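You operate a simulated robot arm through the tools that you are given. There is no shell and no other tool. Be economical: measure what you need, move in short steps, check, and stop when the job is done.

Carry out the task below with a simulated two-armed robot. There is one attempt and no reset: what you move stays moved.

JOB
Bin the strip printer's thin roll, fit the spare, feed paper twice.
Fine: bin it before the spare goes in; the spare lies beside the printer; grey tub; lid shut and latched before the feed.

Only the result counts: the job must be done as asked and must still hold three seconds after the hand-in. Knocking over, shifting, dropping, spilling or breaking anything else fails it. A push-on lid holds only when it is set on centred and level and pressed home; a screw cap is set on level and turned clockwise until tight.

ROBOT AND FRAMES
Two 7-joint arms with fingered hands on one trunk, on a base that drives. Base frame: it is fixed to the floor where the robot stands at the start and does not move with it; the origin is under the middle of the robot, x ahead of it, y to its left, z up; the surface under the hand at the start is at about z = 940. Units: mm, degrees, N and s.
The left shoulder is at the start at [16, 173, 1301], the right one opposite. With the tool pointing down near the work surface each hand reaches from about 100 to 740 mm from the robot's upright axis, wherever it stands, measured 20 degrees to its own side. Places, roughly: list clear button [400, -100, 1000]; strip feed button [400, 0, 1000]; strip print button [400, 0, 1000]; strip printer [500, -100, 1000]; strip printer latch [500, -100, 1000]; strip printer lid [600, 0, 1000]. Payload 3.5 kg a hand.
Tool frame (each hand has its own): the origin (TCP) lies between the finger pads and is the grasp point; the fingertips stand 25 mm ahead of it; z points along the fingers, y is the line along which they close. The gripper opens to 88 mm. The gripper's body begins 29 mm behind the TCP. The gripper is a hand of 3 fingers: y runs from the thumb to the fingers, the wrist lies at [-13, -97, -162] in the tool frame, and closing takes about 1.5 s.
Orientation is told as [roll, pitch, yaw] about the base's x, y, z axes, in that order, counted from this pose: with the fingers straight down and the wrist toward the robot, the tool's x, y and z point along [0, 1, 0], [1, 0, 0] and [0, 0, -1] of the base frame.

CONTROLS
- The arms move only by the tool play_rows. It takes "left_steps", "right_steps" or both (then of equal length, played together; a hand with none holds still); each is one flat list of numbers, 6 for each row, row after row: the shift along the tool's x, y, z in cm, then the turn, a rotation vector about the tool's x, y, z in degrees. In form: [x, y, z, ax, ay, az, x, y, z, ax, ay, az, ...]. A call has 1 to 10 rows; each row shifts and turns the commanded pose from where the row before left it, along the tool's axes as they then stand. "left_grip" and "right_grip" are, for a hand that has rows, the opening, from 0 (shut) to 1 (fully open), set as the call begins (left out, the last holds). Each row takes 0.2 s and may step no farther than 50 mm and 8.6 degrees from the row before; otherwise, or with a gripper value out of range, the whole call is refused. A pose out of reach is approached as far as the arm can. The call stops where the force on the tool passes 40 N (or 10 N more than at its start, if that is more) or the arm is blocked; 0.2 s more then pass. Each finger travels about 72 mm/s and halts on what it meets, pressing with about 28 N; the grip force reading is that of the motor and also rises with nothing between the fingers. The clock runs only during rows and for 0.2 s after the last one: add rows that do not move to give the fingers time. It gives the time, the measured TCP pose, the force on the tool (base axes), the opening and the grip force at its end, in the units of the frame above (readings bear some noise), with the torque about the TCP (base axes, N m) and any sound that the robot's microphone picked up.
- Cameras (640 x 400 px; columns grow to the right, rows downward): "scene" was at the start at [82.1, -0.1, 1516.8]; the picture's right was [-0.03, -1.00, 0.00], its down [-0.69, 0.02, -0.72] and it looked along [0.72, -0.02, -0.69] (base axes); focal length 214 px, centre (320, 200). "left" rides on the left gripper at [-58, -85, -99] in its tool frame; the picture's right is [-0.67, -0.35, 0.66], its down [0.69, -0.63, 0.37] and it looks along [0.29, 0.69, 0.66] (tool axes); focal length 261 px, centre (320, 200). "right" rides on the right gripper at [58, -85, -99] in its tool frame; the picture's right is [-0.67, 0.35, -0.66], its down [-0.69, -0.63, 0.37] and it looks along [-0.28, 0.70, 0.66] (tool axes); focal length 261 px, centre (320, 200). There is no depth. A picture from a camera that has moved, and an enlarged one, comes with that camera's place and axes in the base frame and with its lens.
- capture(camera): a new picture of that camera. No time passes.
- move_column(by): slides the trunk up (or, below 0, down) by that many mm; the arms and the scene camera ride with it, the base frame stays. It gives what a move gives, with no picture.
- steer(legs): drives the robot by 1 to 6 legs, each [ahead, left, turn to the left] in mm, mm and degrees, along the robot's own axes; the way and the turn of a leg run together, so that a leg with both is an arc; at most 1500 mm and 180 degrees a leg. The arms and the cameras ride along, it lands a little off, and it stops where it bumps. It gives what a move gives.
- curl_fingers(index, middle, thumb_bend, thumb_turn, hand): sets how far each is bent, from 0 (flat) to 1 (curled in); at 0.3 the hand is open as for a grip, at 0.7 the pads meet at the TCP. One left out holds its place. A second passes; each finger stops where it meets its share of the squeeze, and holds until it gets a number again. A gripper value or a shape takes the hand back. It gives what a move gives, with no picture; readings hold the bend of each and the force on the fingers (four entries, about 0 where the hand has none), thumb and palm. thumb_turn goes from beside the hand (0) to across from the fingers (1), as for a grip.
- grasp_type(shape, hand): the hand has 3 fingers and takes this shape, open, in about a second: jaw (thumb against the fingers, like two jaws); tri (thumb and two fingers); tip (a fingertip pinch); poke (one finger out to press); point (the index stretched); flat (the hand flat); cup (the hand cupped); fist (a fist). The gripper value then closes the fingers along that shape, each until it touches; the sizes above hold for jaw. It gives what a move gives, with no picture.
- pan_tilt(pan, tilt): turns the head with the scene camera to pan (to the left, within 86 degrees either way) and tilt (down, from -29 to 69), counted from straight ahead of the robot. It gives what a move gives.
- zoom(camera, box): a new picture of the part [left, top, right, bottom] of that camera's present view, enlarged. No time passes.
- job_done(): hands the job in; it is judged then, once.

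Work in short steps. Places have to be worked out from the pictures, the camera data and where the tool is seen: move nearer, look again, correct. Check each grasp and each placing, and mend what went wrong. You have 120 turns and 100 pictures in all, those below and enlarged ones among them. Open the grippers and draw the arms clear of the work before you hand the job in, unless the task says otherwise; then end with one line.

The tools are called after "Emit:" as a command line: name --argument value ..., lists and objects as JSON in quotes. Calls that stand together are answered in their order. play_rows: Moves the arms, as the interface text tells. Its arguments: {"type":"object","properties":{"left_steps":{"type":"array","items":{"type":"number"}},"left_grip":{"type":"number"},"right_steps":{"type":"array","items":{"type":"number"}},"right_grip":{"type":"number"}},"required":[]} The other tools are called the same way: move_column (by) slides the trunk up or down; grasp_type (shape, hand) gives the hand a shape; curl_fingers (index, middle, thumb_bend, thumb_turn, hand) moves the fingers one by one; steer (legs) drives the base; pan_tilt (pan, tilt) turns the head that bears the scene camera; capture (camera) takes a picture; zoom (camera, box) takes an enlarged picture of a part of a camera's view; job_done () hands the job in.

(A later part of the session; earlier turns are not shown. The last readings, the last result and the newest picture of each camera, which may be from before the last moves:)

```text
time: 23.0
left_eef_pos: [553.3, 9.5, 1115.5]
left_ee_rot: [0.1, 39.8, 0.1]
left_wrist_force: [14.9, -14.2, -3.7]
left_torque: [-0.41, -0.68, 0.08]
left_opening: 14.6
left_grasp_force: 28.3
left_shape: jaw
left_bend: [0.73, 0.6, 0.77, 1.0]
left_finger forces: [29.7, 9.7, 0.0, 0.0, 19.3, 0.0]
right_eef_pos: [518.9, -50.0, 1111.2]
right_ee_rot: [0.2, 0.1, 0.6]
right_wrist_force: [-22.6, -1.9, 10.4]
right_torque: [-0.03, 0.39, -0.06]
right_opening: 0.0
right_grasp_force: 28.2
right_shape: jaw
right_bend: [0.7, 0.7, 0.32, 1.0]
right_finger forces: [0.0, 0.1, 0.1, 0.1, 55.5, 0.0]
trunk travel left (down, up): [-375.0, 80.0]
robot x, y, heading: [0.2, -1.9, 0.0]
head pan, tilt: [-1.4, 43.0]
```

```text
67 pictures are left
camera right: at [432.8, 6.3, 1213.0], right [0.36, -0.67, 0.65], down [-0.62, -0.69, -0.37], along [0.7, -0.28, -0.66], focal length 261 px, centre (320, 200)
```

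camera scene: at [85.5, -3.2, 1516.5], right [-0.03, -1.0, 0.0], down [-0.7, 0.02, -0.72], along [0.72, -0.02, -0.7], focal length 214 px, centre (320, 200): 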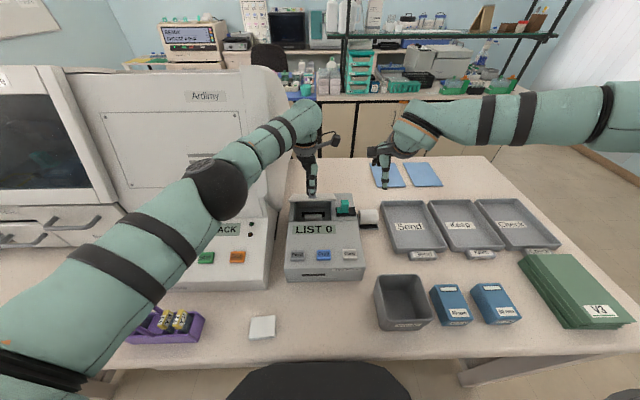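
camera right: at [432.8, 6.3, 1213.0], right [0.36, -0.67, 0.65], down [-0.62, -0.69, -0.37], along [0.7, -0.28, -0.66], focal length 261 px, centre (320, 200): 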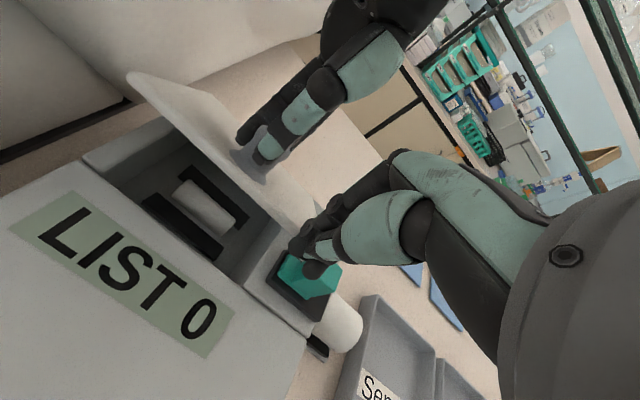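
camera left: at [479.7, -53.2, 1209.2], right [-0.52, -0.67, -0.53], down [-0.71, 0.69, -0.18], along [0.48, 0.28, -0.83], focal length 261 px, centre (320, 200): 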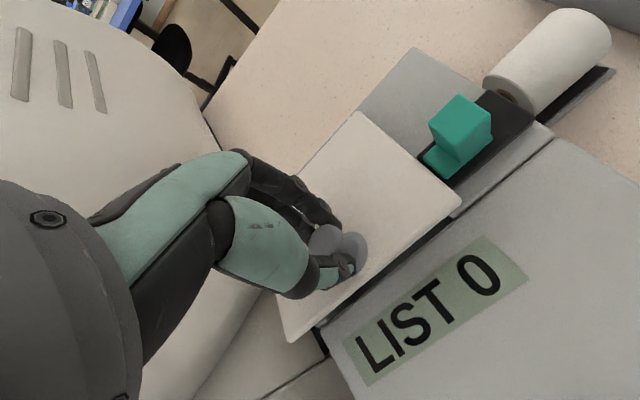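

Right hand bears on the lid. I'll open the left and withdraw it along its own axis.

Emit:
play_rows --left_steps '[0, 0, 0, 0, 0, 0, 0, 0, 0, 0, 0, 0, 0, 0, 0, 0, 0, 0, 0, 0, 0, 0, 0, 0, 0, 0, 0, 0, 0, 0, 0, 0, -3, 0, 0, 0, 0, 0, -4, 0, 0, 0, 0, 0, 0, 0, 0, 0]' --left_grip 1.0

Emit:
capture --camera "right"

```text
time: 24.8
left_eef_pos: [558.2, 28.0, 1159.0]
left_ee_rot: [0.0, 39.8, 0.0]
left_wrist_force: [0.3, -0.5, 0.2]
left_torque: [0.02, 0.01, 0.0]
left_opening: 87.6
left_grasp_force: 0.0
left_shape: jaw
left_bend: [0.3, 0.3, 0.3, 0.98]
left_finger forces: [0.1, 0.0, 0.0, 0.0, 0.1, 0.0]
left hand out of reach, approached as far as the arm can: row 6, 7
right_eef_pos: [518.6, -48.1, 1112.8]
right_ee_rot: [0.0, -0.1, 0.5]
right_wrist_force: [-14.4, -2.2, 10.4]
right_torque: [-0.1, 0.19, -0.04]
right_opening: 0.1
right_grasp_force: 28.1
right_shape: jaw
right_bend: [0.7, 0.7, 0.33, 1.0]
right_finger forces: [0.0, 0.0, 0.1, 0.0, 47.3, 0.0]
trunk travel left (down, up): [-375.0, 80.0]
robot x, y, heading: [0.9, -3.2, 0.2]
head pan, tilt: [-1.4, 43.0]
```

```text
66 pictures are left
camera right: at [431.9, 7.9, 1213.7], right [0.35, -0.67, 0.66], down [-0.62, -0.69, -0.37], along [0.7, -0.28, -0.66], focal length 261 px, centre (320, 200)
```

right: 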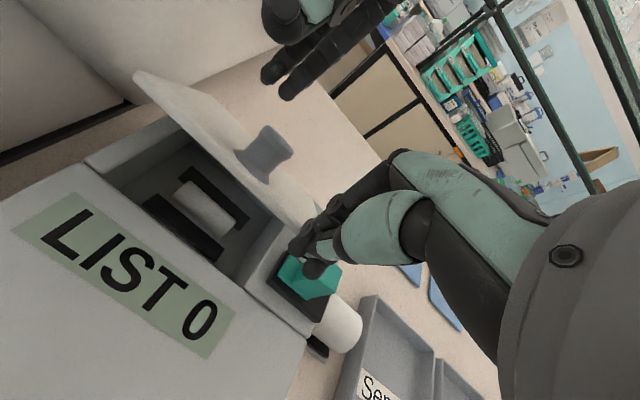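

Left is off the knob. I'll move it up and left, out of the lid's swing, then unpitch it.

Emit:
play_rows --left_steps '[0.5, -2.5, -3.0, 0, 0, 0, 2.5, -3.15, -0.6, 0, 0, 0, 2.5, -3.15, -0.6, 0, 0, 0, 2.5, -3.15, -0.6, 0, 0, 0, 2.5, 0, 0, -8, 0, 0, 0, 0, 0, -8, 0, 0, 0, 0, 0, -8, 0, 0, 0, 0, 0, -8, 0, 0, 0, 0, 0, -8, 0, 0]'

Emit:
capture --camera "left"

```text
time: 25.8
left_eef_pos: [560.4, 52.0, 1266.0]
left_ee_rot: [-0.7, 40.3, -2.3]
left_wrist_force: [-0.8, -65.2, -4.5]
left_torque: [8.4, -0.24, -1.78]
left_opening: 87.5
left_grasp_force: 0.1
left_shape: jaw
left_bend: [0.3, 0.3, 0.3, 0.98]
left_finger forces: [0.0, 0.0, 0.0, 0.0, 0.0, 0.0]
left hand out of reach, approached as far as the arm can: row 2, 3, 4
right_eef_pos: [524.4, -63.2, 1110.0]
right_ee_rot: [0.5, 0.1, 0.0]
right_wrist_force: [-0.1, 1.0, -0.4]
right_torque: [-0.04, -0.01, 0.0]
right_opening: 0.0
right_grasp_force: 28.2
right_shape: jaw
right_bend: [0.7, 0.7, 0.74, 1.0]
right_finger forces: [0.1, 0.0, 0.0, 0.0, 0.0, 0.0]
trunk travel left (down, up): [-375.0, 80.0]
robot x, y, heading: [-0.5, -4.0, -0.4]
head pan, tilt: [-1.4, 43.0]
stopped in row 4 (left hand): the force on the tool passed its limit at 125 N (the readings are from after the stop); the commanded pose is now the measured one
```

```text
65 pictures are left
camera left: at [557.5, -6.0, 1397.4], right [-0.71, -0.65, -0.27], down [-0.69, 0.71, 0.12], along [0.11, 0.27, -0.96], focal length 261 px, centre (320, 200)
```

left: 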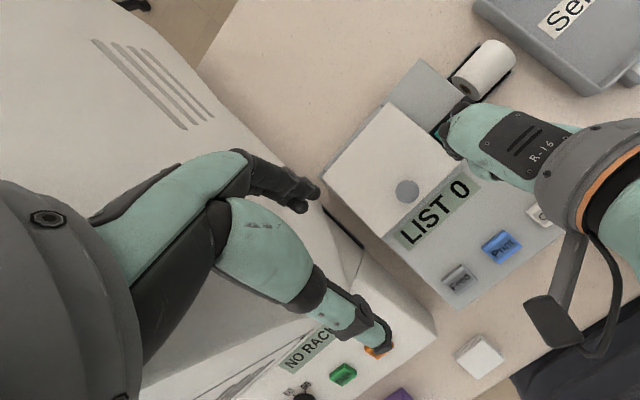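

The left arm bumped the tall machine on its left, and the jolt let the lid fall shut. I'll back the left hand off to −y, unpitch it, and check that nothing shifted.

Emit:
play_rows --left_steps '[-1.5, 0, 0, 0, 0, 0, -1.5, 0, 0, 0, 0, 0, -1.5, 0, 0, 0, 0, 0, -1, 0, 0, -8, 0, 0, 0, 0, 0, -8, 0, 0, 0, 0, 0, -8, 0, 0, 0, 0, 0, -8, 0, 0, 0, 0, 0, -8, 0, 0, 0, 0, 0, 0, 0, 0]'

Emit:
capture --camera "scene"

```text
time: 27.8
left_eef_pos: [662.1, -4.9, 1292.0]
left_ee_rot: [-0.7, 0.4, -1.0]
left_wrist_force: [-0.3, 0.5, 0.7]
left_torque: [-0.01, 0.0, -0.01]
left_opening: 87.8
left_grasp_force: 0.1
left_shape: jaw
left_bend: [0.3, 0.3, 0.3, 0.98]
left_finger forces: [0.1, 0.0, 0.0, 0.1, 0.0, 0.0]
left hand out of reach, approached as far as the arm can: row 2, 3, 4, 5, 6, 7, 8
right_eef_pos: [522.4, -52.2, 1110.8]
right_ee_rot: [-0.1, 0.0, 0.2]
right_wrist_force: [-0.9, -0.2, -0.2]
right_torque: [-0.04, -0.02, 0.01]
right_opening: 0.0
right_grasp_force: 27.9
right_shape: jaw
right_bend: [0.7, 0.7, 0.74, 1.0]
right_finger forces: [0.0, 0.1, 0.1, 0.0, 0.0, 0.0]
trunk travel left (down, up): [-375.0, 80.0]
robot x, y, heading: [-0.6, -1.9, -0.4]
head pan, tilt: [-1.4, 43.0]
```

```text
64 pictures are left
camera scene: at [82.2, -0.8, 1516.8], right [-0.03, -1.0, 0.0], down [-0.69, 0.02, -0.72], along [0.72, -0.02, -0.69], focal length 214 px, centre (320, 200)
```

scene: 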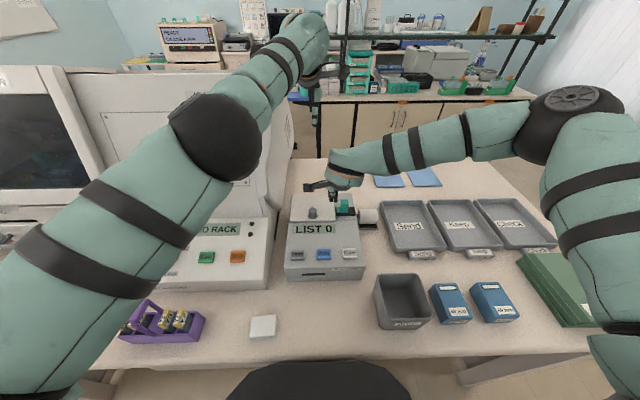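

Nothing seems displaced, and the lid is shut. I'll repeat the lift: right hand back a bit, left hand back over the knob.

Emit:
play_rows --right_steps '[0, -2, 0, 0, 0, 0, 0, -2, 0, 0, 0, 0, 0, -2, 0, 0, 0, 0, 0, 0, 0, 0, 0, 0, 0, 0, 0, 0, 0, 0, 0, 0, 0, 0, 0, 0, 0, 0, 0, 0, 0, 0, 0, 0, 0, 0, 0, 0, 0, 0, 0, 0, 0, 0]' --left_steps '[0.25, -3.55, 0, 0.2, 0, 0, 0.25, -3.55, 0, 0.2, 0, 0.2, 0.25, -3.6, 0, 0, 0, 0.2, 0.25, -3.6, 0, 0, 0, 0, 0, 0, 4.5, 0, 0, 0, 0, 0, 4.5, 0, 0, 0, 0, 0, 4.5, 0, 0, 0, 0, 0, 4, 0, 0, 0, 0, 0, 0, 0, 0, 0]'

Emit:
capture --camera "left"

```text
time: 29.8
left_eef_pos: [649.6, -60.0, 1153.2]
left_ee_rot: [-0.8, 0.9, -1.4]
left_wrist_force: [0.0, 0.1, 0.7]
left_torque: [-0.02, 0.01, -0.02]
left_opening: 87.9
left_grasp_force: 0.1
left_shape: jaw
left_bend: [0.3, 0.3, 0.3, 0.98]
left_finger forces: [0.0, 0.0, 0.0, 0.1, 0.0, 0.0]
left hand out of reach, approached as far as the arm can: row 1, 2, 3, 4, 5, 6, 7
right_eef_pos: [462.3, -52.7, 1110.2]
right_ee_rot: [0.0, 0.0, 0.2]
right_wrist_force: [0.4, -0.6, -0.5]
right_torque: [0.0, 0.01, 0.02]
right_opening: 0.2
right_grasp_force: 27.8
right_shape: jaw
right_bend: [0.7, 0.7, 0.74, 1.0]
right_finger forces: [0.1, 0.0, 0.0, 0.0, 0.0, 0.0]
trunk travel left (down, up): [-375.0, 80.0]
robot x, y, heading: [0.5, -2.0, -0.6]
head pan, tilt: [-1.4, 43.0]
```

```text
63 pictures are left
camera left: at [564.5, -115.3, 1255.5], right [-0.37, -0.67, -0.64], down [-0.62, 0.7, -0.37], along [0.69, 0.26, -0.67], focal length 261 px, centre (320, 200)
```

left: 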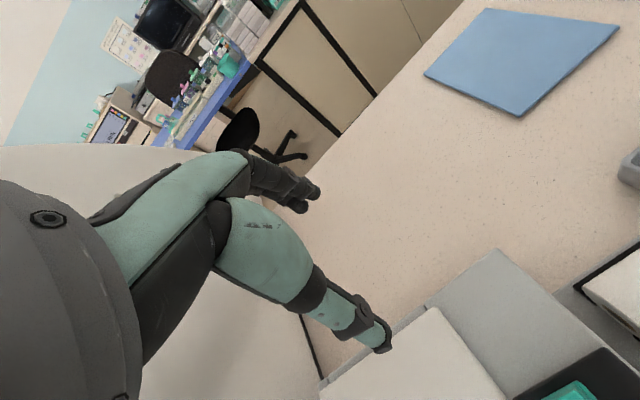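

The left arm is in an awkward joint configuration. I'll raise it and pull it back to recover.

Emit:
play_rows --left_steps '[0, 0, -4, 0, 0, 0, 0, 0, -4, 0, 0, 0, 0, -2, -3, 0, 0, 0, 0, -3, -3, 0, 0, 0, 0, -4, -1, 0, 0, 0, 0, -4, 0, 0, 0, 0, 0, -4, 0, 0, 0, 0]'

Emit:
capture --camera "scene"

```text
time: 31.6
left_eef_pos: [602.3, -83.6, 1310.3]
left_ee_rot: [-2.1, 4.4, 1.9]
left_wrist_force: [0.3, 0.2, 0.2]
left_torque: [0.02, -0.04, -0.02]
left_opening: 87.7
left_grasp_force: 0.0
left_shape: jaw
left_bend: [0.3, 0.3, 0.3, 0.98]
left_finger forces: [0.1, 0.0, 0.0, 0.1, 0.0, 0.1]
left hand out of reach, approached as far as the arm can: row 2, 3, 4, 5, 6, 7
right_eef_pos: [461.5, -52.3, 1111.2]
right_ee_rot: [0.0, -0.1, 0.0]
right_wrist_force: [-0.2, -0.1, -0.1]
right_torque: [-0.01, -0.01, 0.0]
right_opening: 0.1
right_grasp_force: 28.1
right_shape: jaw
right_bend: [0.7, 0.7, 0.74, 1.0]
right_finger forces: [0.1, 0.0, 0.1, 0.0, 0.0, 0.1]
trunk travel left (down, up): [-375.0, 80.0]
robot x, y, heading: [0.7, -1.4, -0.3]
head pan, tilt: [-1.4, 43.0]
stopped in row 7 (left hand): the arm was blocked; the commanded pose is now the measured one
```

```text
62 pictures are left
camera scene: at [82.0, -1.2, 1516.8], right [-0.03, -1.0, 0.0], down [-0.69, 0.02, -0.72], along [0.72, -0.02, -0.69], focal length 214 px, centre (320, 200)
```

scene: 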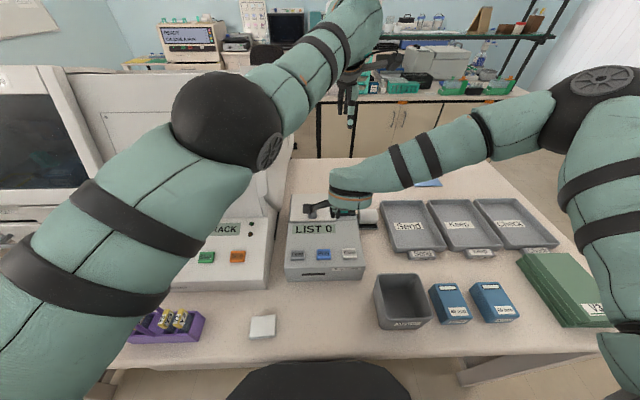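

I'll try recovering by re-pitching the left hand as it was during the lift, then unwinding near the knob.

Emit:
play_rows --left_steps '[1, 0, 0, 8, 0, 0, 1, 0, 0, 8, 0, 0, 1, 0, 0, 8, 0, 0, 1, 0, 0, 8, 0, 0, 2, 0, 0, 0, 0, 0, 2, 0, 0, 0, 0, 0, 2, 0, 0, 0, 0, 0]'

```text
time: 32.5
left_eef_pos: [575.5, 46.8, 1307.3]
left_ee_rot: [-2.2, 31.6, -0.2]
left_wrist_force: [0.3, -0.2, 0.4]
left_torque: [-0.04, 0.0, 0.02]
left_opening: 87.5
left_grasp_force: 0.1
left_shape: jaw
left_bend: [0.3, 0.3, 0.3, 0.98]
left_finger forces: [0.0, 0.0, 0.0, 0.1, 0.1, 0.0]
left hand out of reach, approached as far as the arm can: row 1, 2, 3, 4
right_eef_pos: [461.7, -56.2, 1110.3]
right_ee_rot: [0.1, 0.0, 0.1]
right_wrist_force: [-0.1, -0.1, 0.0]
right_torque: [-0.01, -0.03, -0.03]
right_opening: 0.0
right_grasp_force: 27.6
right_shape: jaw
right_bend: [0.7, 0.7, 0.74, 1.0]
right_finger forces: [0.1, 0.0, 0.0, 0.1, 0.0, 0.0]
trunk travel left (down, up): [-375.0, 80.0]
robot x, y, heading: [-0.8, 1.8, -0.1]
head pan, tilt: [-1.4, 43.0]
stopped in row 4 (left hand): the force on the tool passed its limit at 60 N (the readings are from after the stop); the commanded pose is now the measured one
```

Touched the machine side again. I'll move −y 25 mm, then go down along the pitched path toward the knob region.

Emit:
play_rows --left_steps '[-2.5, 0, 0, 0, 0, 0, -1, 1.5, 3.2, 0, 0, 0, 0, 1.5, 3.2, 0, 0, 0, 0, 1.5, 3.4, 0, 0, 0, 0, 1.5, 3.4, 0, 0, 0, 0, 0, 0, 0, 0, 0]'

Emit:
capture --camera "left"

```text
time: 33.9
left_eef_pos: [588.1, 19.8, 1167.9]
left_ee_rot: [-2.4, 31.7, -0.2]
left_wrist_force: [0.6, 0.5, 0.1]
left_torque: [-0.02, 0.05, -0.02]
left_opening: 88.0
left_grasp_force: 0.1
left_shape: jaw
left_bend: [0.3, 0.3, 0.3, 0.98]
left_finger forces: [0.0, 0.0, 0.0, 0.0, 0.1, 0.0]
left hand out of reach, approached as far as the arm can: row 1, 2, 3, 4, 5
right_eef_pos: [463.2, -52.3, 1110.9]
right_ee_rot: [0.0, 0.0, 0.2]
right_wrist_force: [-0.6, -0.9, -1.1]
right_torque: [0.0, -0.02, -0.02]
right_opening: 0.2
right_grasp_force: 28.3
right_shape: jaw
right_bend: [0.7, 0.7, 0.74, 1.0]
right_finger forces: [0.1, 0.1, 0.0, 0.0, 0.0, 0.0]
trunk travel left (down, up): [-375.0, 80.0]
robot x, y, heading: [-0.2, -2.7, -0.0]
head pan, tilt: [-1.4, 43.0]
```

```text
61 pictures are left
camera left: at [568.9, -34.8, 1299.4], right [-0.63, -0.69, -0.35], down [-0.74, 0.67, 0.0], along [0.24, 0.26, -0.94], focal length 261 px, centre (320, 200)
```

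left: 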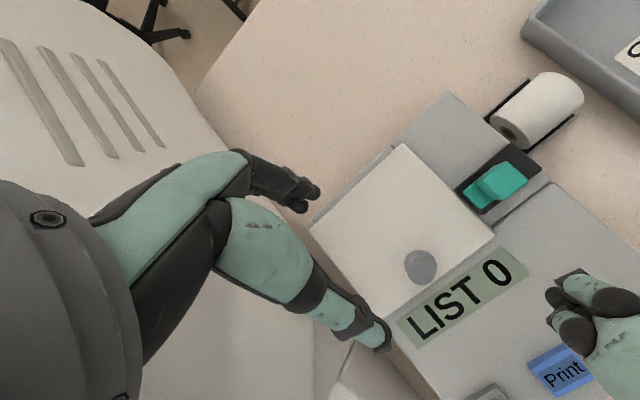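

Good top view: knob at about [524, 4]. I'll pull the left back in −x and see if the arm follows.

Emit:
play_rows --left_steps '[0, -1.7, 1.0, 0, 0, 0, 0, -1.7, 1.0, 0, 0, 0, 0, -1.7, 1.0, 0, 0, 0, 0, 0, 0, 0, 0, 0]'

```text
time: 34.9
left_eef_pos: [585.2, 8.3, 1169.9]
left_ee_rot: [-2.5, 31.6, -0.3]
left_wrist_force: [-0.3, -0.2, -0.4]
left_torque: [-0.01, 0.03, 0.02]
left_opening: 87.7
left_grasp_force: 0.1
left_shape: jaw
left_bend: [0.3, 0.3, 0.3, 0.98]
left_finger forces: [0.0, 0.0, 0.1, 0.0, 0.1, 0.0]
left hand out of reach, approached as far as the arm can: row 1, 2, 3
right_eef_pos: [462.5, -53.5, 1110.2]
right_ee_rot: [0.0, 0.0, 0.1]
right_wrist_force: [0.0, -0.2, -0.1]
right_torque: [-0.03, 0.02, 0.01]
right_opening: 0.1
right_grasp_force: 27.7
right_shape: jaw
right_bend: [0.7, 0.7, 0.74, 1.0]
right_finger forces: [0.0, 0.0, 0.0, 0.1, 0.0, 0.0]
trunk travel left (down, up): [-375.0, 80.0]
robot x, y, heading: [-2.4, 0.8, -0.2]
head pan, tilt: [-1.4, 43.0]
```

It won't retract: a joint limit. I'll try yawing the wrist outward (toward the left) to relieve it.

Emit:
play_rows --left_steps '[0, 0, 0, 0, 0, 8, 0, 0, 0, 0, 0, 8, 0, -1.7, 1.0, 0, 0, 0, 0, -1.7, 1, 0, 0, 0]'

Emit:
capture --camera "scene"

```text
time: 35.9
left_eef_pos: [587.1, 1.7, 1169.7]
left_ee_rot: [-11.6, 29.7, -18.7]
left_wrist_force: [-1.1, 0.2, -0.1]
left_torque: [-0.03, -0.02, 0.02]
left_opening: 87.7
left_grasp_force: 0.0
left_shape: jaw
left_bend: [0.3, 0.3, 0.3, 0.98]
left_finger forces: [0.0, 0.0, 0.1, 0.0, 0.0, 0.1]
left hand out of reach, approached as far as the arm can: row 2, 3, 4
right_eef_pos: [461.1, -57.8, 1111.4]
right_ee_rot: [0.2, -0.1, 0.1]
right_wrist_force: [0.9, 0.2, -0.9]
right_torque: [-0.02, 0.01, 0.0]
right_opening: 0.1
right_grasp_force: 27.9
right_shape: jaw
right_bend: [0.7, 0.7, 0.74, 1.0]
right_finger forces: [0.0, 0.0, 0.0, 0.0, 0.1, 0.1]
trunk travel left (down, up): [-375.0, 80.0]
robot x, y, heading: [-0.8, -1.6, -0.4]
head pan, tilt: [-1.4, 43.0]
```

```text
60 pictures are left
camera scene: at [80.3, -8.5, 1516.8], right [-0.03, -1.0, 0.0], down [-0.69, 0.03, -0.72], along [0.72, -0.02, -0.69], focal length 214 px, centre (320, 200)
```

scene: 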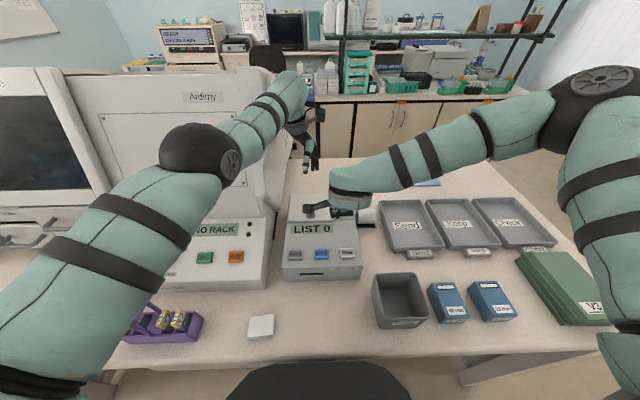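

I'll raise both hands, then drive the base back 300 mm to get free space for untangling the left arm.

Emit:
play_rows --right_steps '[0, 0, -4, 0, 0, 0, 0, 0, -4, 0, 0, 0, 0, 0, -4, 0, 0, 0, 0, 0, -3, 0, 0, 0]' --left_steps '[0, 0, 0, 0, 0, -8, 0, 0, 0, 0, 0, -8, 0, -1, -2.5, 0, 0, 0, 0, -1, -2.5, 0, 0, 0]'

Emit:
steer --legs '[[-350, 0, 0]]'

Emit:
capture --camera "scene"

```text
time: 36.9
left_eef_pos: [586.8, 23.2, 1213.4]
left_ee_rot: [-2.7, 31.5, -0.2]
left_wrist_force: [0.4, 0.1, -1.0]
left_torque: [-0.02, 0.01, -0.01]
left_opening: 87.7
left_grasp_force: 0.1
left_shape: jaw
left_bend: [0.3, 0.3, 0.3, 0.98]
left_finger forces: [0.0, 0.0, 0.1, 0.0, 0.0, 0.1]
left hand out of reach, approached as far as the arm can: row 3, 4
right_eef_pos: [461.3, -52.1, 1262.3]
right_ee_rot: [-0.2, 0.1, 0.1]
right_wrist_force: [0.0, 0.0, 0.0]
right_torque: [0.03, 0.01, -0.02]
right_opening: 0.0
right_grasp_force: 28.8
right_shape: jaw
right_bend: [0.7, 0.7, 0.74, 1.0]
right_finger forces: [0.0, 0.1, 0.0, 0.1, 0.0, 0.0]
trunk travel left (down, up): [-375.0, 80.0]
robot x, y, heading: [2.0, 0.3, -0.4]
head pan, tilt: [-1.4, 43.0]
```

```text
time: 39.2
left_eef_pos: [238.4, 24.1, 1210.2]
left_ee_rot: [-2.5, 31.6, 0.0]
left_wrist_force: [0.3, -0.3, 0.1]
left_torque: [-0.01, 0.01, 0.01]
left_opening: 87.6
left_grasp_force: 0.0
left_shape: jaw
left_bend: [0.3, 0.3, 0.3, 0.98]
left_finger forces: [0.1, 0.0, 0.0, 0.0, 0.0, 0.0]
right_eef_pos: [114.1, -50.7, 1258.2]
right_ee_rot: [0.0, 0.0, 0.1]
right_wrist_force: [0.0, 0.2, 0.3]
right_torque: [0.01, 0.04, 0.0]
right_opening: 0.0
right_grasp_force: 28.2
right_shape: jaw
right_bend: [0.7, 0.7, 0.74, 1.0]
right_finger forces: [0.0, 0.1, 0.0, 0.0, 0.0, 0.0]
trunk travel left (down, up): [-375.0, 80.0]
robot x, y, heading: [-346.8, 0.4, -0.5]
head pan, tilt: [-1.4, 43.0]
```

```text
59 pictures are left
camera scene: at [-266.3, 0.4, 1516.5], right [-0.03, -1.0, 0.0], down [-0.7, 0.02, -0.72], along [0.72, -0.02, -0.7], focal length 214 px, centre (320, 200)
```

scene: 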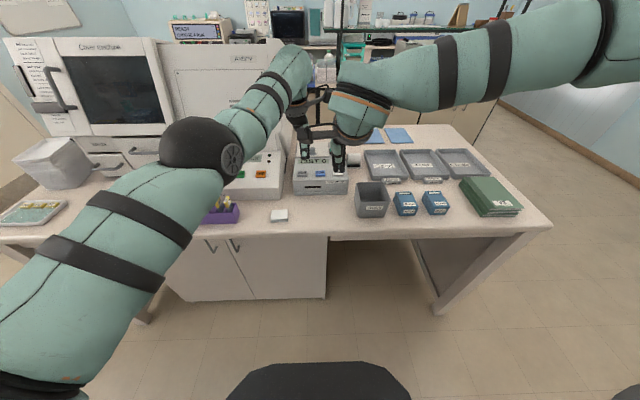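

Free space now. I'll swing the left hand outward (+y) while unpitching.

Emit:
play_rows --left_steps '[4, 0, 0, 0, 0, 0, 4, 0, 0, 0, 0, 0, 4, 0, 0, 0, 0, 0, 4, 0, 0, 0, 0, 0, 3, 0, 0, -8, 0, 0, 0, 0, 0, -8, 0, 0, 0, 0, 0, -8, 0, 0, 0, 0, 0, -8, 0, 0, 0, -3, 0, 0, 0, 0, 0, -3, 0, 0, 0, 0]'

Emit:
capture --camera "scene"

```text
time: 41.4
left_eef_pos: [368.4, 205.0, 1223.5]
left_ee_rot: [-2.2, -0.5, 1.2]
left_wrist_force: [-0.5, -0.7, 0.1]
left_torque: [0.03, 0.02, 0.01]
left_opening: 87.9
left_grasp_force: 0.0
left_shape: jaw
left_bend: [0.3, 0.3, 0.3, 0.98]
left_finger forces: [0.0, 0.0, 0.0, 0.1, 0.0, 0.1]
left hand out of reach, approached as far as the arm can: row 1, 2, 3, 4, 5, 6, 7, 8, 9, 10
right_eef_pos: [109.9, -51.2, 1260.4]
right_ee_rot: [0.1, 0.0, 0.1]
right_wrist_force: [-0.1, 0.2, -0.4]
right_torque: [0.0, 0.01, 0.01]
right_opening: 0.0
right_grasp_force: 28.0
right_shape: jaw
right_bend: [0.7, 0.7, 0.74, 1.0]
right_finger forces: [0.1, 0.0, 0.0, 0.0, 0.0, 0.0]
trunk travel left (down, up): [-375.0, 80.0]
robot x, y, heading: [-354.4, 0.6, -0.1]
head pan, tilt: [-1.4, 43.0]
```

```text
58 pictures are left
camera scene: at [-269.4, 0.4, 1516.8], right [-0.03, -1.0, 0.0], down [-0.69, 0.02, -0.72], along [0.72, -0.02, -0.69], focal length 214 px, centre (320, 200)
```

scene: 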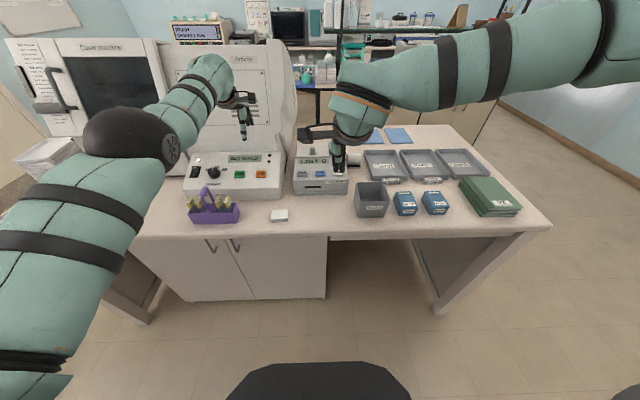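

Try pitching the fingers forward/up while raising, to push the arm off this limit.

Emit:
play_rows --left_steps '[0, 0, 0, -8, 0, 0, 0, 0, 0, -8, 0, 0, 0, 0, 0, -8, 0, 0, 0, 0, 0, -8, 0, 0, 0, 0, -3, 0, 0, 0, 0, 0, -3, 0, 0, 0, 0, 0, -3, 0, 0, 0, 0, 0, -3, 0, 0, 0]'

Emit:
capture --camera "scene"

```text
time: 43.2
left_eef_pos: [434.4, 204.2, 1334.2]
left_ee_rot: [-2.4, -32.4, 2.5]
left_wrist_force: [0.8, -0.2, -0.2]
left_torque: [0.02, 0.0, -0.02]
left_opening: 87.7
left_grasp_force: 0.1
left_shape: jaw
left_bend: [0.3, 0.3, 0.3, 0.98]
left_finger forces: [0.1, 0.0, 0.0, 0.0, 0.0, 0.0]
left hand out of reach, approached as far as the arm can: row 1, 2, 3, 4, 5, 6, 7, 8
right_eef_pos: [109.1, -52.2, 1261.1]
right_ee_rot: [0.0, 0.0, 0.2]
right_wrist_force: [0.7, -0.1, 0.5]
right_torque: [0.01, 0.0, -0.01]
right_opening: 0.1
right_grasp_force: 27.8
right_shape: jaw
right_bend: [0.7, 0.7, 0.74, 1.0]
right_finger forces: [0.0, 0.0, 0.1, 0.1, 0.1, 0.1]
trunk travel left (down, up): [-375.0, 80.0]
robot x, y, heading: [-350.4, 2.7, -0.6]
head pan, tilt: [-1.4, 43.0]
```

```text
57 pictures are left
camera scene: at [-269.8, 0.3, 1516.8], right [-0.03, -1.0, 0.0], down [-0.69, 0.02, -0.72], along [0.72, -0.02, -0.69], focal length 214 px, centre (320, 200)
```

scene: 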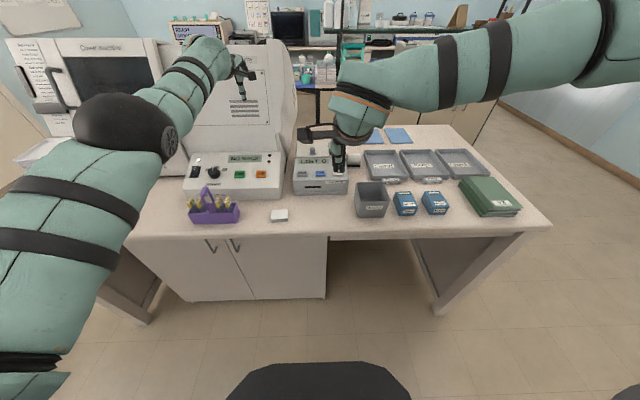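

The shoulder–wrist distance is pinned at 616 mm, so the elbow is straight. I'll try a strong inward pull.

Emit:
play_rows --left_steps '[0, -4.2, -2.6, 0, 0, 0, 0, -4.2, -2.6, 0, 0, 0, 0, -4.2, -2.6, 0, 0, 0, 0, -4.2, -2.6, 0, 0, 0]'

```text
time: 44.2
left_eef_pos: [431.0, 199.1, 1349.5]
left_ee_rot: [-2.4, -32.3, 2.5]
left_wrist_force: [-0.8, -0.4, 0.2]
left_torque: [0.01, -0.01, -0.01]
left_opening: 87.3
left_grasp_force: 0.1
left_shape: jaw
left_bend: [0.3, 0.3, 0.3, 0.98]
left_finger forces: [0.0, 0.0, 0.0, 0.0, 0.1, 0.1]
left hand out of reach, approached as far as the arm can: row 1, 2, 3, 4
right_eef_pos: [110.6, -50.9, 1260.5]
right_ee_rot: [0.0, 0.0, 0.2]
right_wrist_force: [1.5, -0.8, 0.4]
right_torque: [0.0, 0.05, -0.02]
right_opening: 0.1
right_grasp_force: 27.6
right_shape: jaw
right_bend: [0.7, 0.7, 0.74, 1.0]
right_finger forces: [0.1, 0.0, 0.0, 0.0, 0.1, 0.0]
trunk travel left (down, up): [-375.0, 80.0]
robot x, y, heading: [-350.7, 0.7, -0.3]
head pan, tilt: [-1.4, 43.0]
```

I'll try combining inward pull with orientation changes to break the singularity.

Emit:
play_rows --left_steps '[0, -3, -2, 8, 0, 0, 0, -3, -2, 8, 0, 0, 0, -3, -2, 8, 0, 0, 0, -3.5, -1, 8, 0, 0, 0, -4, 0, 0, 0, 8, 0, -4, 0, 0, 0, 8, 0, -4, 0, 0, 0, 8, 0, -4, 0, 0, 0, 8, 0, -4, 0, 0, 0, 8, 0, -4, 0, 0, 0, 8]'

Emit:
capture --camera "scene"

```text
time: 46.4
left_eef_pos: [243.6, 282.6, 1445.7]
left_ee_rot: [-1.2, -2.0, -46.9]
left_wrist_force: [-0.3, 0.7, 0.4]
left_torque: [0.01, -0.03, 0.02]
left_opening: 87.8
left_grasp_force: 0.0
left_shape: jaw
left_bend: [0.3, 0.3, 0.3, 0.98]
left_finger forces: [0.1, 0.0, 0.0, 0.0, 0.0, 0.0]
left hand out of reach, approached as far as the arm can: row 1, 2, 3, 4, 5, 6, 7, 8, 9, 10
right_eef_pos: [109.4, -50.3, 1261.0]
right_ee_rot: [-0.1, 0.0, 0.3]
right_wrist_force: [-0.9, 0.2, -0.1]
right_torque: [0.02, -0.02, 0.01]
right_opening: 0.1
right_grasp_force: 28.2
right_shape: jaw
right_bend: [0.7, 0.7, 0.74, 1.0]
right_finger forces: [0.0, 0.0, 0.1, 0.0, 0.1, 0.0]
trunk travel left (down, up): [-375.0, 80.0]
robot x, y, heading: [-352.8, -0.4, -0.0]
head pan, tilt: [-1.4, 43.0]
```

```text
56 pictures are left
camera scene: at [-269.9, 2.1, 1516.8], right [-0.03, -1.0, 0.0], down [-0.69, 0.02, -0.72], along [0.72, -0.02, -0.69], focal length 214 px, centre (320, 200)
```

scene: 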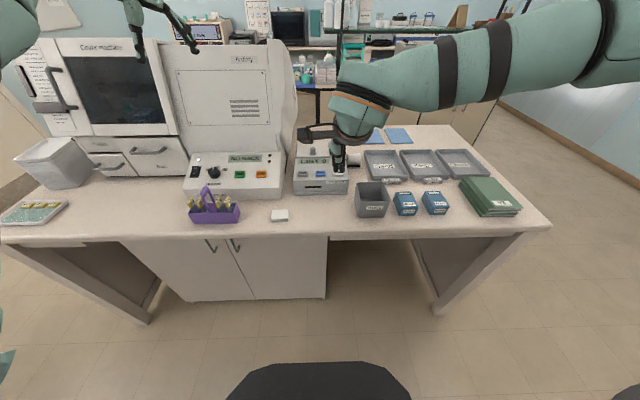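

It moves on the sphere. I'll keep pulling inward and down.

Emit:
play_rows --left_steps '[-3, -3, 2, 0, 0, -8, -3, -3, 2, 0, 0, -8, -3, -3, 2, 0, 0, -8, -2, -3, 2, 0, 0, -8, -2, -3, 3, 0, 0, -8, 0, -4, 3, 0, 0, -4, 0, -4, 3, 0, 0, 0, 0, -3, 4, 0, 0, 0, 0, -3, 4, 0, 0, 0, 0, -3, 4, 0, 0, 0]'

Emit:
capture --camera "scene"

```text
time: 48.6
left_eef_pos: [305.3, 347.2, 1397.0]
left_ee_rot: [-2.3, -0.5, -2.8]
left_wrist_force: [0.4, 0.8, 0.0]
left_torque: [-0.02, -0.01, -0.02]
left_opening: 87.9
left_grasp_force: 0.0
left_shape: jaw
left_bend: [0.3, 0.3, 0.3, 0.98]
left_finger forces: [0.0, 0.0, 0.0, 0.0, 0.1, 0.0]
left hand out of reach, approached as far as the arm can: row 1, 2, 3, 4, 5, 6, 7, 8, 9, 10
right_eef_pos: [110.4, -50.2, 1260.3]
right_ee_rot: [-0.2, 0.1, 0.2]
right_wrist_force: [-0.6, 0.5, -0.4]
right_torque: [-0.01, 0.03, -0.02]
right_opening: 0.0
right_grasp_force: 28.0
right_shape: jaw
right_bend: [0.7, 0.7, 0.74, 1.0]
right_finger forces: [0.0, 0.0, 0.0, 0.0, 0.0, 0.1]
trunk travel left (down, up): [-375.0, 80.0]
robot x, y, heading: [-350.3, 0.3, -0.3]
head pan, tilt: [-1.4, 43.0]
```

```text
55 pictures are left
camera scene: at [-268.5, 1.4, 1516.7], right [-0.03, -1.0, 0.0], down [-0.69, 0.02, -0.72], along [0.72, -0.02, -0.7], focal length 214 px, centre (320, 200)
```

scene: 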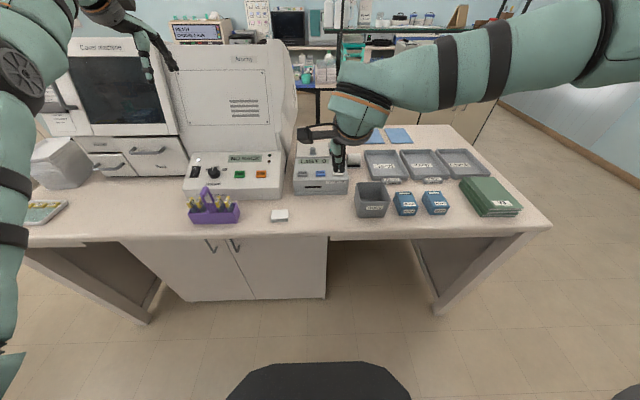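

Perhaps the elbow has gone through straight to its wrong side. I'll extend fully outward first (into free air, upward and left), then pull in.

Emit:
play_rows --left_steps '[1, 4, -2, 0, 0, 0, 1, 4, -2, 0, 0, 0, 1, 4, -2, 0, 0, 0, 0, 0, 0, 0, 0, 0]'

Emit:
play_rows --left_steps '[-1, -4.5, 1, 0, 0, 0, -1, -4.5, 1, 0, 0, 0, -1, -4.5, 1, 0, 0, 0, -1, -4.5, 1, 0, 0, 0, -1, -4.5, 1, 0, 0, 0]'

```text
time: 49.6
left_eef_pos: [302.6, 354.2, 1400.3]
left_ee_rot: [-2.1, -0.5, -2.7]
left_wrist_force: [0.0, -0.8, -0.3]
left_torque: [0.0, 0.03, 0.02]
left_opening: 87.9
left_grasp_force: 0.1
left_shape: jaw
left_bend: [0.3, 0.3, 0.3, 0.98]
left_finger forces: [0.1, 0.0, 0.0, 0.0, 0.0, 0.1]
left hand out of reach, approached as far as the arm can: row 1, 2, 3
right_eef_pos: [110.6, -51.9, 1260.6]
right_ee_rot: [0.0, 0.0, 0.2]
right_wrist_force: [0.0, 0.4, -0.6]
right_torque: [0.0, -0.03, -0.02]
right_opening: 0.0
right_grasp_force: 28.4
right_shape: jaw
right_bend: [0.7, 0.7, 0.74, 1.0]
right_finger forces: [0.0, 0.0, 0.0, 0.0, 0.0, 0.0]
trunk travel left (down, up): [-375.0, 80.0]
robot x, y, heading: [-353.2, -2.1, -0.2]
head pan, tilt: [-1.4, 43.0]
```

```text
time: 50.8
left_eef_pos: [278.8, 367.6, 1437.0]
left_ee_rot: [-2.1, -0.5, -2.8]
left_wrist_force: [0.3, -0.3, -0.5]
left_torque: [-0.03, -0.01, 0.01]
left_opening: 87.7
left_grasp_force: 0.0
left_shape: jaw
left_bend: [0.3, 0.3, 0.3, 0.98]
left_finger forces: [0.0, 0.0, 0.0, 0.1, 0.1, 0.0]
left hand out of reach, approached as far as the arm can: row 1, 2, 3, 4, 5
right_eef_pos: [110.1, -50.3, 1260.4]
right_ee_rot: [0.1, 0.0, 0.2]
right_wrist_force: [-0.5, 0.2, -0.6]
right_torque: [0.0, 0.02, 0.02]
right_opening: 0.0
right_grasp_force: 28.1
right_shape: jaw
right_bend: [0.7, 0.7, 0.74, 1.0]
right_finger forces: [0.0, 0.0, 0.0, 0.0, 0.0, 0.1]
trunk travel left (down, up): [-375.0, 80.0]
robot x, y, heading: [-348.6, -0.2, -0.4]
head pan, tilt: [-1.4, 43.0]
```

I'll try a long tangential sweep down and inward, which should use elbow flexion.

Emit:
play_rows --left_steps '[-2, 0, 3, 0, 0, 0, -2, 0, 3, 0, 0, 0, -2, 0, 3, 0, 0, 0, -2, 0, 3, 0, 0, 0, -2, 0, 3, 0, 0, 0, -2, 0, 3, 0, 0, 0, -2, 0, 3, 0, 0, 0, -2, 0, 3, 0, 0, 0, -2, 0, 3, 0, 0, 0, -2, 0, 3, 0, 0, 0]'

Emit:
capture --camera "scene"

```text
time: 53.0
left_eef_pos: [369.5, 170.9, 1174.9]
left_ee_rot: [-1.9, -0.5, -2.8]
left_wrist_force: [0.5, 0.3, -0.7]
left_torque: [-0.01, 0.0, 0.06]
left_opening: 87.6
left_grasp_force: 0.0
left_shape: jaw
left_bend: [0.3, 0.3, 0.3, 0.98]
left_finger forces: [0.1, 0.0, 0.0, 0.1, 0.0, 0.0]
left hand out of reach, approached as far as the arm can: row 1, 2, 3, 4, 5, 6, 7, 8, 9
right_eef_pos: [111.5, -52.5, 1259.8]
right_ee_rot: [0.0, 0.0, 0.1]
right_wrist_force: [-0.2, -0.8, 0.0]
right_torque: [-0.02, -0.01, 0.0]
right_opening: 0.0
right_grasp_force: 28.2
right_shape: jaw
right_bend: [0.7, 0.7, 0.74, 1.0]
right_finger forces: [0.1, 0.0, 0.0, 0.1, 0.0, 0.1]
trunk travel left (down, up): [-375.0, 80.0]
robot x, y, heading: [-351.4, 2.2, -0.4]
head pan, tilt: [-1.4, 43.0]
```

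```text
54 pictures are left
camera scene: at [-268.6, 0.0, 1516.7], right [-0.03, -1.0, 0.0], down [-0.69, 0.02, -0.72], along [0.72, -0.02, -0.7], focal length 214 px, centre (320, 200)
```

scene: 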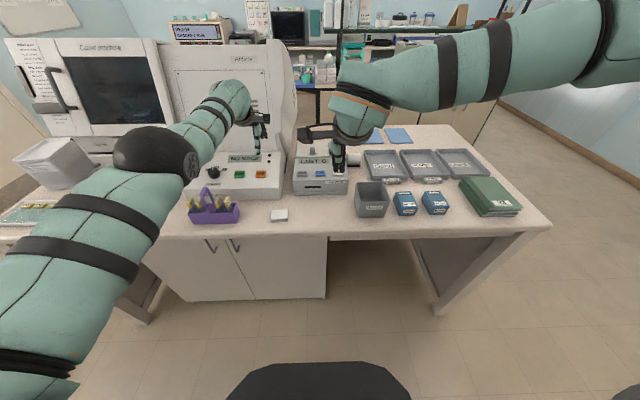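

I'll back the base up a further 300 mm for free room below, then sweep down and in.

Emit:
steer --legs '[[-350, 0, 0]]'

Emit:
play_rows --left_steps '[0, -0.5, 4, 0, 0, 0, 0, -1, 4, 0, 0, 0, 0, -1.5, 4, 0, 0, 0, 0, -1.5, 4, 0, 0, 0, 0, -2, 4, 0, 0, 0, 0, -2, 4, 0, 0, 0, 0, -2.5, 4, 0, 0, 0, 0, -3, 3, 0, 0, 0, 0, -4, 0, 0, 0, 0, 0, -4, 0, 0, 0, 0]'

Emit:
capture --camera "scene"

```text
time: 55.2
left_eef_pos: [22.6, 174.2, 1173.1]
left_ee_rot: [-2.1, -0.5, -2.9]
left_wrist_force: [-0.6, 0.3, -0.5]
left_torque: [0.0, 0.03, 0.0]
left_opening: 87.7
left_grasp_force: 0.1
left_shape: jaw
left_bend: [0.3, 0.3, 0.3, 0.98]
left_finger forces: [0.0, 0.0, 0.1, 0.0, 0.0, 0.0]
right_eef_pos: [-236.4, -49.9, 1258.9]
right_ee_rot: [0.0, 0.1, 0.1]
right_wrist_force: [0.5, 0.4, 0.3]
right_torque: [-0.02, -0.02, 0.02]
right_opening: 0.2
right_grasp_force: 27.9
right_shape: jaw
right_bend: [0.7, 0.7, 0.74, 1.0]
right_finger forces: [0.0, 0.0, 0.0, 0.1, 0.0, 0.0]
trunk travel left (down, up): [-375.0, 80.0]
robot x, y, heading: [-703.6, 1.6, -0.3]
head pan, tilt: [-1.4, 43.0]
```

```text
time: 57.5
left_eef_pos: [-91.9, 161.9, 810.6]
left_ee_rot: [-2.0, -0.5, -2.9]
left_wrist_force: [-0.7, -0.2, -0.7]
left_torque: [0.01, 0.0, 0.01]
left_opening: 87.8
left_grasp_force: 0.2
left_shape: jaw
left_bend: [0.3, 0.3, 0.3, 0.98]
left_finger forces: [0.1, 0.0, 0.1, 0.0, 0.1, 0.0]
left hand out of reach, approached as far as the arm can: row 1, 2, 3, 4, 5, 6, 7, 8, 9, 10
right_eef_pos: [-238.7, -49.6, 1260.8]
right_ee_rot: [0.0, 0.1, 0.2]
right_wrist_force: [-0.3, -0.3, 0.8]
right_torque: [-0.01, -0.01, 0.02]
right_opening: 0.0
right_grasp_force: 28.1
right_shape: jaw
right_bend: [0.7, 0.7, 0.74, 1.0]
right_finger forces: [0.0, 0.0, 0.1, 0.1, 0.0, 0.1]
trunk travel left (down, up): [-375.0, 80.0]
robot x, y, heading: [-699.4, 1.0, -0.5]
head pan, tilt: [-1.4, 43.0]
```

```text
53 pictures are left
camera scene: at [-618.1, 2.2, 1516.8], right [-0.03, -1.0, 0.0], down [-0.69, 0.02, -0.72], along [0.72, -0.02, -0.69], focal length 214 px, centre (320, 200)
```

scene: 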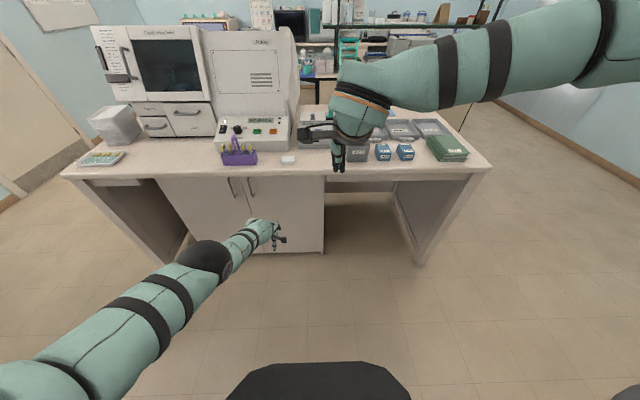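

Distance fell to about 595, so maybe the elbow has started to bend. I'll keep pulling inward.

Emit:
play_rows --left_steps '[0, -4.5, 0, 0, 0, 0, 0, -4.5, 0, 0, 0, 0, 0, -4.5, 0, 0, 0, 0, 0, -4.5, 0, 0, 0, 0, 0, -4.5, -1, 0, 0, 0, 0, -4, -2, 0, 0, 0, 0, -4, -2, 0, 0, 0]'

```text
time: 59.0
left_eef_pos: [-217.5, 152.8, 681.2]
left_ee_rot: [-2.1, -0.5, -2.9]
left_wrist_force: [1.3, -0.1, 0.4]
left_torque: [-0.03, -0.02, 0.02]
left_opening: 87.6
left_grasp_force: 0.0
left_shape: jaw
left_bend: [0.3, 0.3, 0.3, 0.98]
left_finger forces: [0.0, 0.0, 0.0, 0.1, 0.0, 0.0]
left hand out of reach, approached as far as the arm can: row 1, 2, 3, 4, 5, 6, 7
right_eef_pos: [-238.3, -49.2, 1261.1]
right_ee_rot: [0.0, 0.1, 0.2]
right_wrist_force: [0.7, -0.3, 0.0]
right_torque: [0.01, 0.01, -0.01]
right_opening: 0.0
right_grasp_force: 28.1
right_shape: jaw
right_bend: [0.7, 0.7, 0.74, 1.0]
right_finger forces: [0.0, 0.0, 0.1, 0.0, 0.1, 0.0]
trunk travel left (down, up): [-375.0, 80.0]
robot x, y, heading: [-701.7, 2.5, -0.1]
head pan, tilt: [-1.4, 43.0]
```

Arm hangs nearly straight. Now I'll lift straight up, which should favour elbow flexion.

Emit:
play_rows --left_steps '[0, 2, -3, 0, 0, 0, 0, 1, -4, 0, 0, 0, 0, 1, -4, 0, 0, 0, 0, 0, -4.5, 0, 0, 0, 0, 0, -4.5, 0, 0, 0, 0, 0, -4.5, 0, 0, 0, 0, 0, -4.5, 0, 0, 0, 0, 0, -4.5, 0, 0, 0]'

Emit:
capture --camera "scene"

```text
time: 60.9
left_eef_pos: [-36.5, 143.0, 911.2]
left_ee_rot: [-2.1, -0.5, -2.8]
left_wrist_force: [-0.6, -0.2, -0.6]
left_torque: [0.02, 0.02, 0.02]
left_opening: 87.5
left_grasp_force: 0.0
left_shape: jaw
left_bend: [0.3, 0.3, 0.3, 0.98]
left_finger forces: [0.0, 0.1, 0.1, 0.1, 0.0, 0.0]
left hand out of reach, approached as far as the arm can: row 1, 2, 3, 4, 5, 6, 7, 8
right_eef_pos: [-237.4, -49.1, 1260.4]
right_ee_rot: [0.0, 0.0, 0.3]
right_wrist_force: [-0.2, 0.3, 0.6]
right_torque: [-0.01, -0.01, -0.02]
right_opening: 0.0
right_grasp_force: 28.5
right_shape: jaw
right_bend: [0.7, 0.7, 0.74, 1.0]
right_finger forces: [0.1, 0.0, 0.0, 0.0, 0.0, 0.0]
trunk travel left (down, up): [-375.0, 80.0]
robot x, y, heading: [-701.8, 3.5, -0.0]
head pan, tilt: [-1.4, 43.0]
```

```text
52 pictures are left
camera scene: at [-618.0, 1.8, 1516.8], right [-0.03, -1.0, 0.0], down [-0.69, 0.02, -0.72], along [0.72, -0.02, -0.69], focal length 214 px, centre (320, 200)
```

scene: 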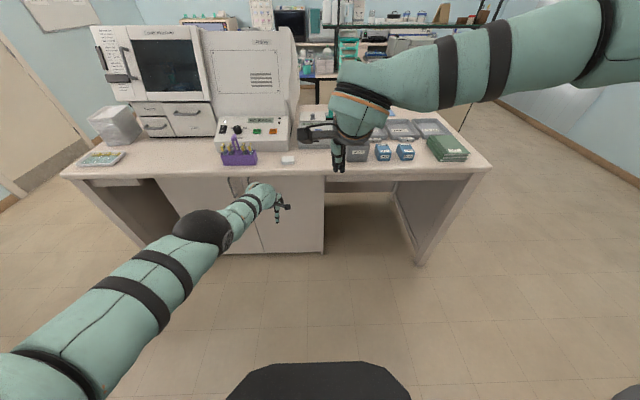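

The right arm's shape shows the elbow flexing medially, so I'll sweep the left hand inward across the front (−y), staying inside the sphere.

Emit:
play_rows --left_steps '[-4.5, 0, 0, 0, 0, 0, -4.5, 0, 0, 0, 0, 0, -4.5, -0.5, 0, 0, 0, 0, -4.5, -1, 0, 0, 0, 0, -4.5, -1.5, 0, 0, 0, 0, -4.5, -2, 0, 0, 0, 0, -4.5, -2, 0, 0, 0, 0, -4, -3, 0, 0, 0, 0, 0, -4.5, -1, 0, 0, 0, 0, -4.5, -1, 0, 0, 0]'

Emit:
capture --camera "scene"

```text
time: 63.2
left_eef_pos: [-231.7, -125.4, 952.6]
left_ee_rot: [1.1, -2.4, -0.3]
left_wrist_force: [0.0, 0.1, 0.6]
left_torque: [-0.02, 0.0, -0.04]
left_opening: 88.1
left_grasp_force: 0.1
left_shape: jaw
left_bend: [0.3, 0.3, 0.3, 0.98]
left_finger forces: [0.1, 0.0, 0.1, 0.0, 0.0, 0.0]
left hand out of reach, approached as far as the arm can: row 1, 2, 3, 4, 5, 6, 7
right_eef_pos: [-236.0, -49.0, 1260.2]
right_ee_rot: [0.1, 0.1, 0.3]
right_wrist_force: [0.6, -0.2, 0.1]
right_torque: [-0.03, 0.0, -0.02]
right_opening: 0.0
right_grasp_force: 27.8
right_shape: jaw
right_bend: [0.7, 0.7, 0.74, 1.0]
right_finger forces: [0.1, 0.0, 0.0, 0.0, 0.0, 0.0]
trunk travel left (down, up): [-375.0, 80.0]
robot x, y, heading: [-699.9, 7.5, -0.5]
head pan, tilt: [-1.4, 43.0]
stopped in row 10 (left hand): the arm was blocked; the commanded pose is now the measured one
```

```text
51 pictures are left
camera scene: at [-616.8, 1.9, 1516.7], right [-0.03, -1.0, 0.0], down [-0.7, 0.02, -0.72], along [0.72, -0.02, -0.7], focal length 214 px, centre (320, 200)
```

scene: 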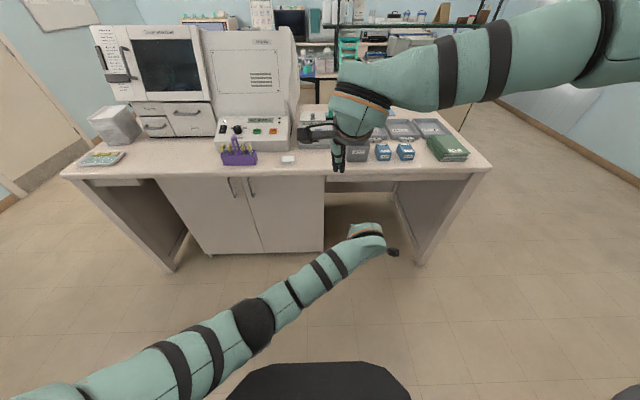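

Unstuck: the elbow is bent now. I'll bring the left hand back to its side, then up to a normal pose.

Emit:
play_rows --left_steps '[4.5, 0, 0, 0, 0, 0, 4.5, 0, 0, 0, 0, 0, 4.5, 0, 0, 0, 0, 0, 4.5, 0, 0, 0, 0, 0, 4.5, 0, 0, 0, 0, 0, 4.5, 0, -1, 0, 0, 0, 3, 0, -4, 0, 0, 0, 0, 0, -4.5, 0, 0, 0, 0, 0, -4.5, 0, 0, 0, 0, 0, -4.5, 0, 0, 0]'

Emit:
capture --camera "scene"

```text
time: 65.0
left_eef_pos: [-231.5, 246.1, 1028.8]
left_ee_rot: [11.4, -2.9, 2.3]
left_wrist_force: [0.0, 1.1, 1.0]
left_torque: [0.0, 0.0, -0.01]
left_opening: 88.0
left_grasp_force: 0.1
left_shape: jaw
left_bend: [0.3, 0.3, 0.3, 0.98]
left_finger forces: [0.1, 0.0, 0.0, 0.0, 0.1, 0.0]
right_eef_pos: [-237.7, -49.7, 1261.1]
right_ee_rot: [0.0, 0.0, 0.3]
right_wrist_force: [0.3, 0.0, -0.3]
right_torque: [0.0, 0.02, 0.01]
right_opening: 0.0
right_grasp_force: 27.7
right_shape: jaw
right_bend: [0.7, 0.7, 0.74, 1.0]
right_finger forces: [0.1, 0.0, 0.1, 0.0, 0.1, 0.0]
trunk travel left (down, up): [-375.0, 80.0]
robot x, y, heading: [-695.6, 1.4, -0.3]
head pan, tilt: [-1.4, 43.0]
stopped in row 8 (left hand): the arm was blocked; the commanded pose is now the measured one
```

```text
50 pictures are left
camera scene: at [-617.3, 2.4, 1516.7], right [-0.03, -1.0, 0.0], down [-0.69, 0.02, -0.72], along [0.72, -0.02, -0.7], focal length 214 px, centre (320, 200)
```

scene: 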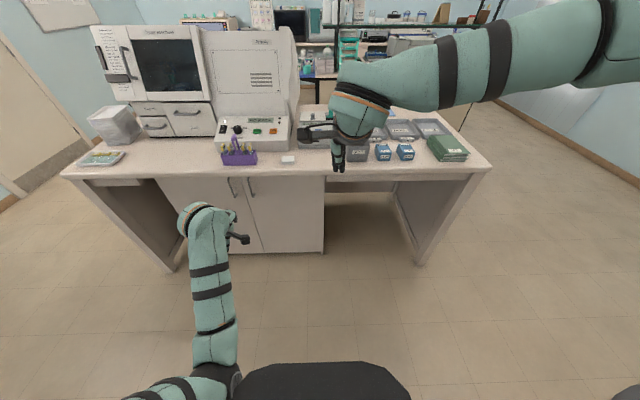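

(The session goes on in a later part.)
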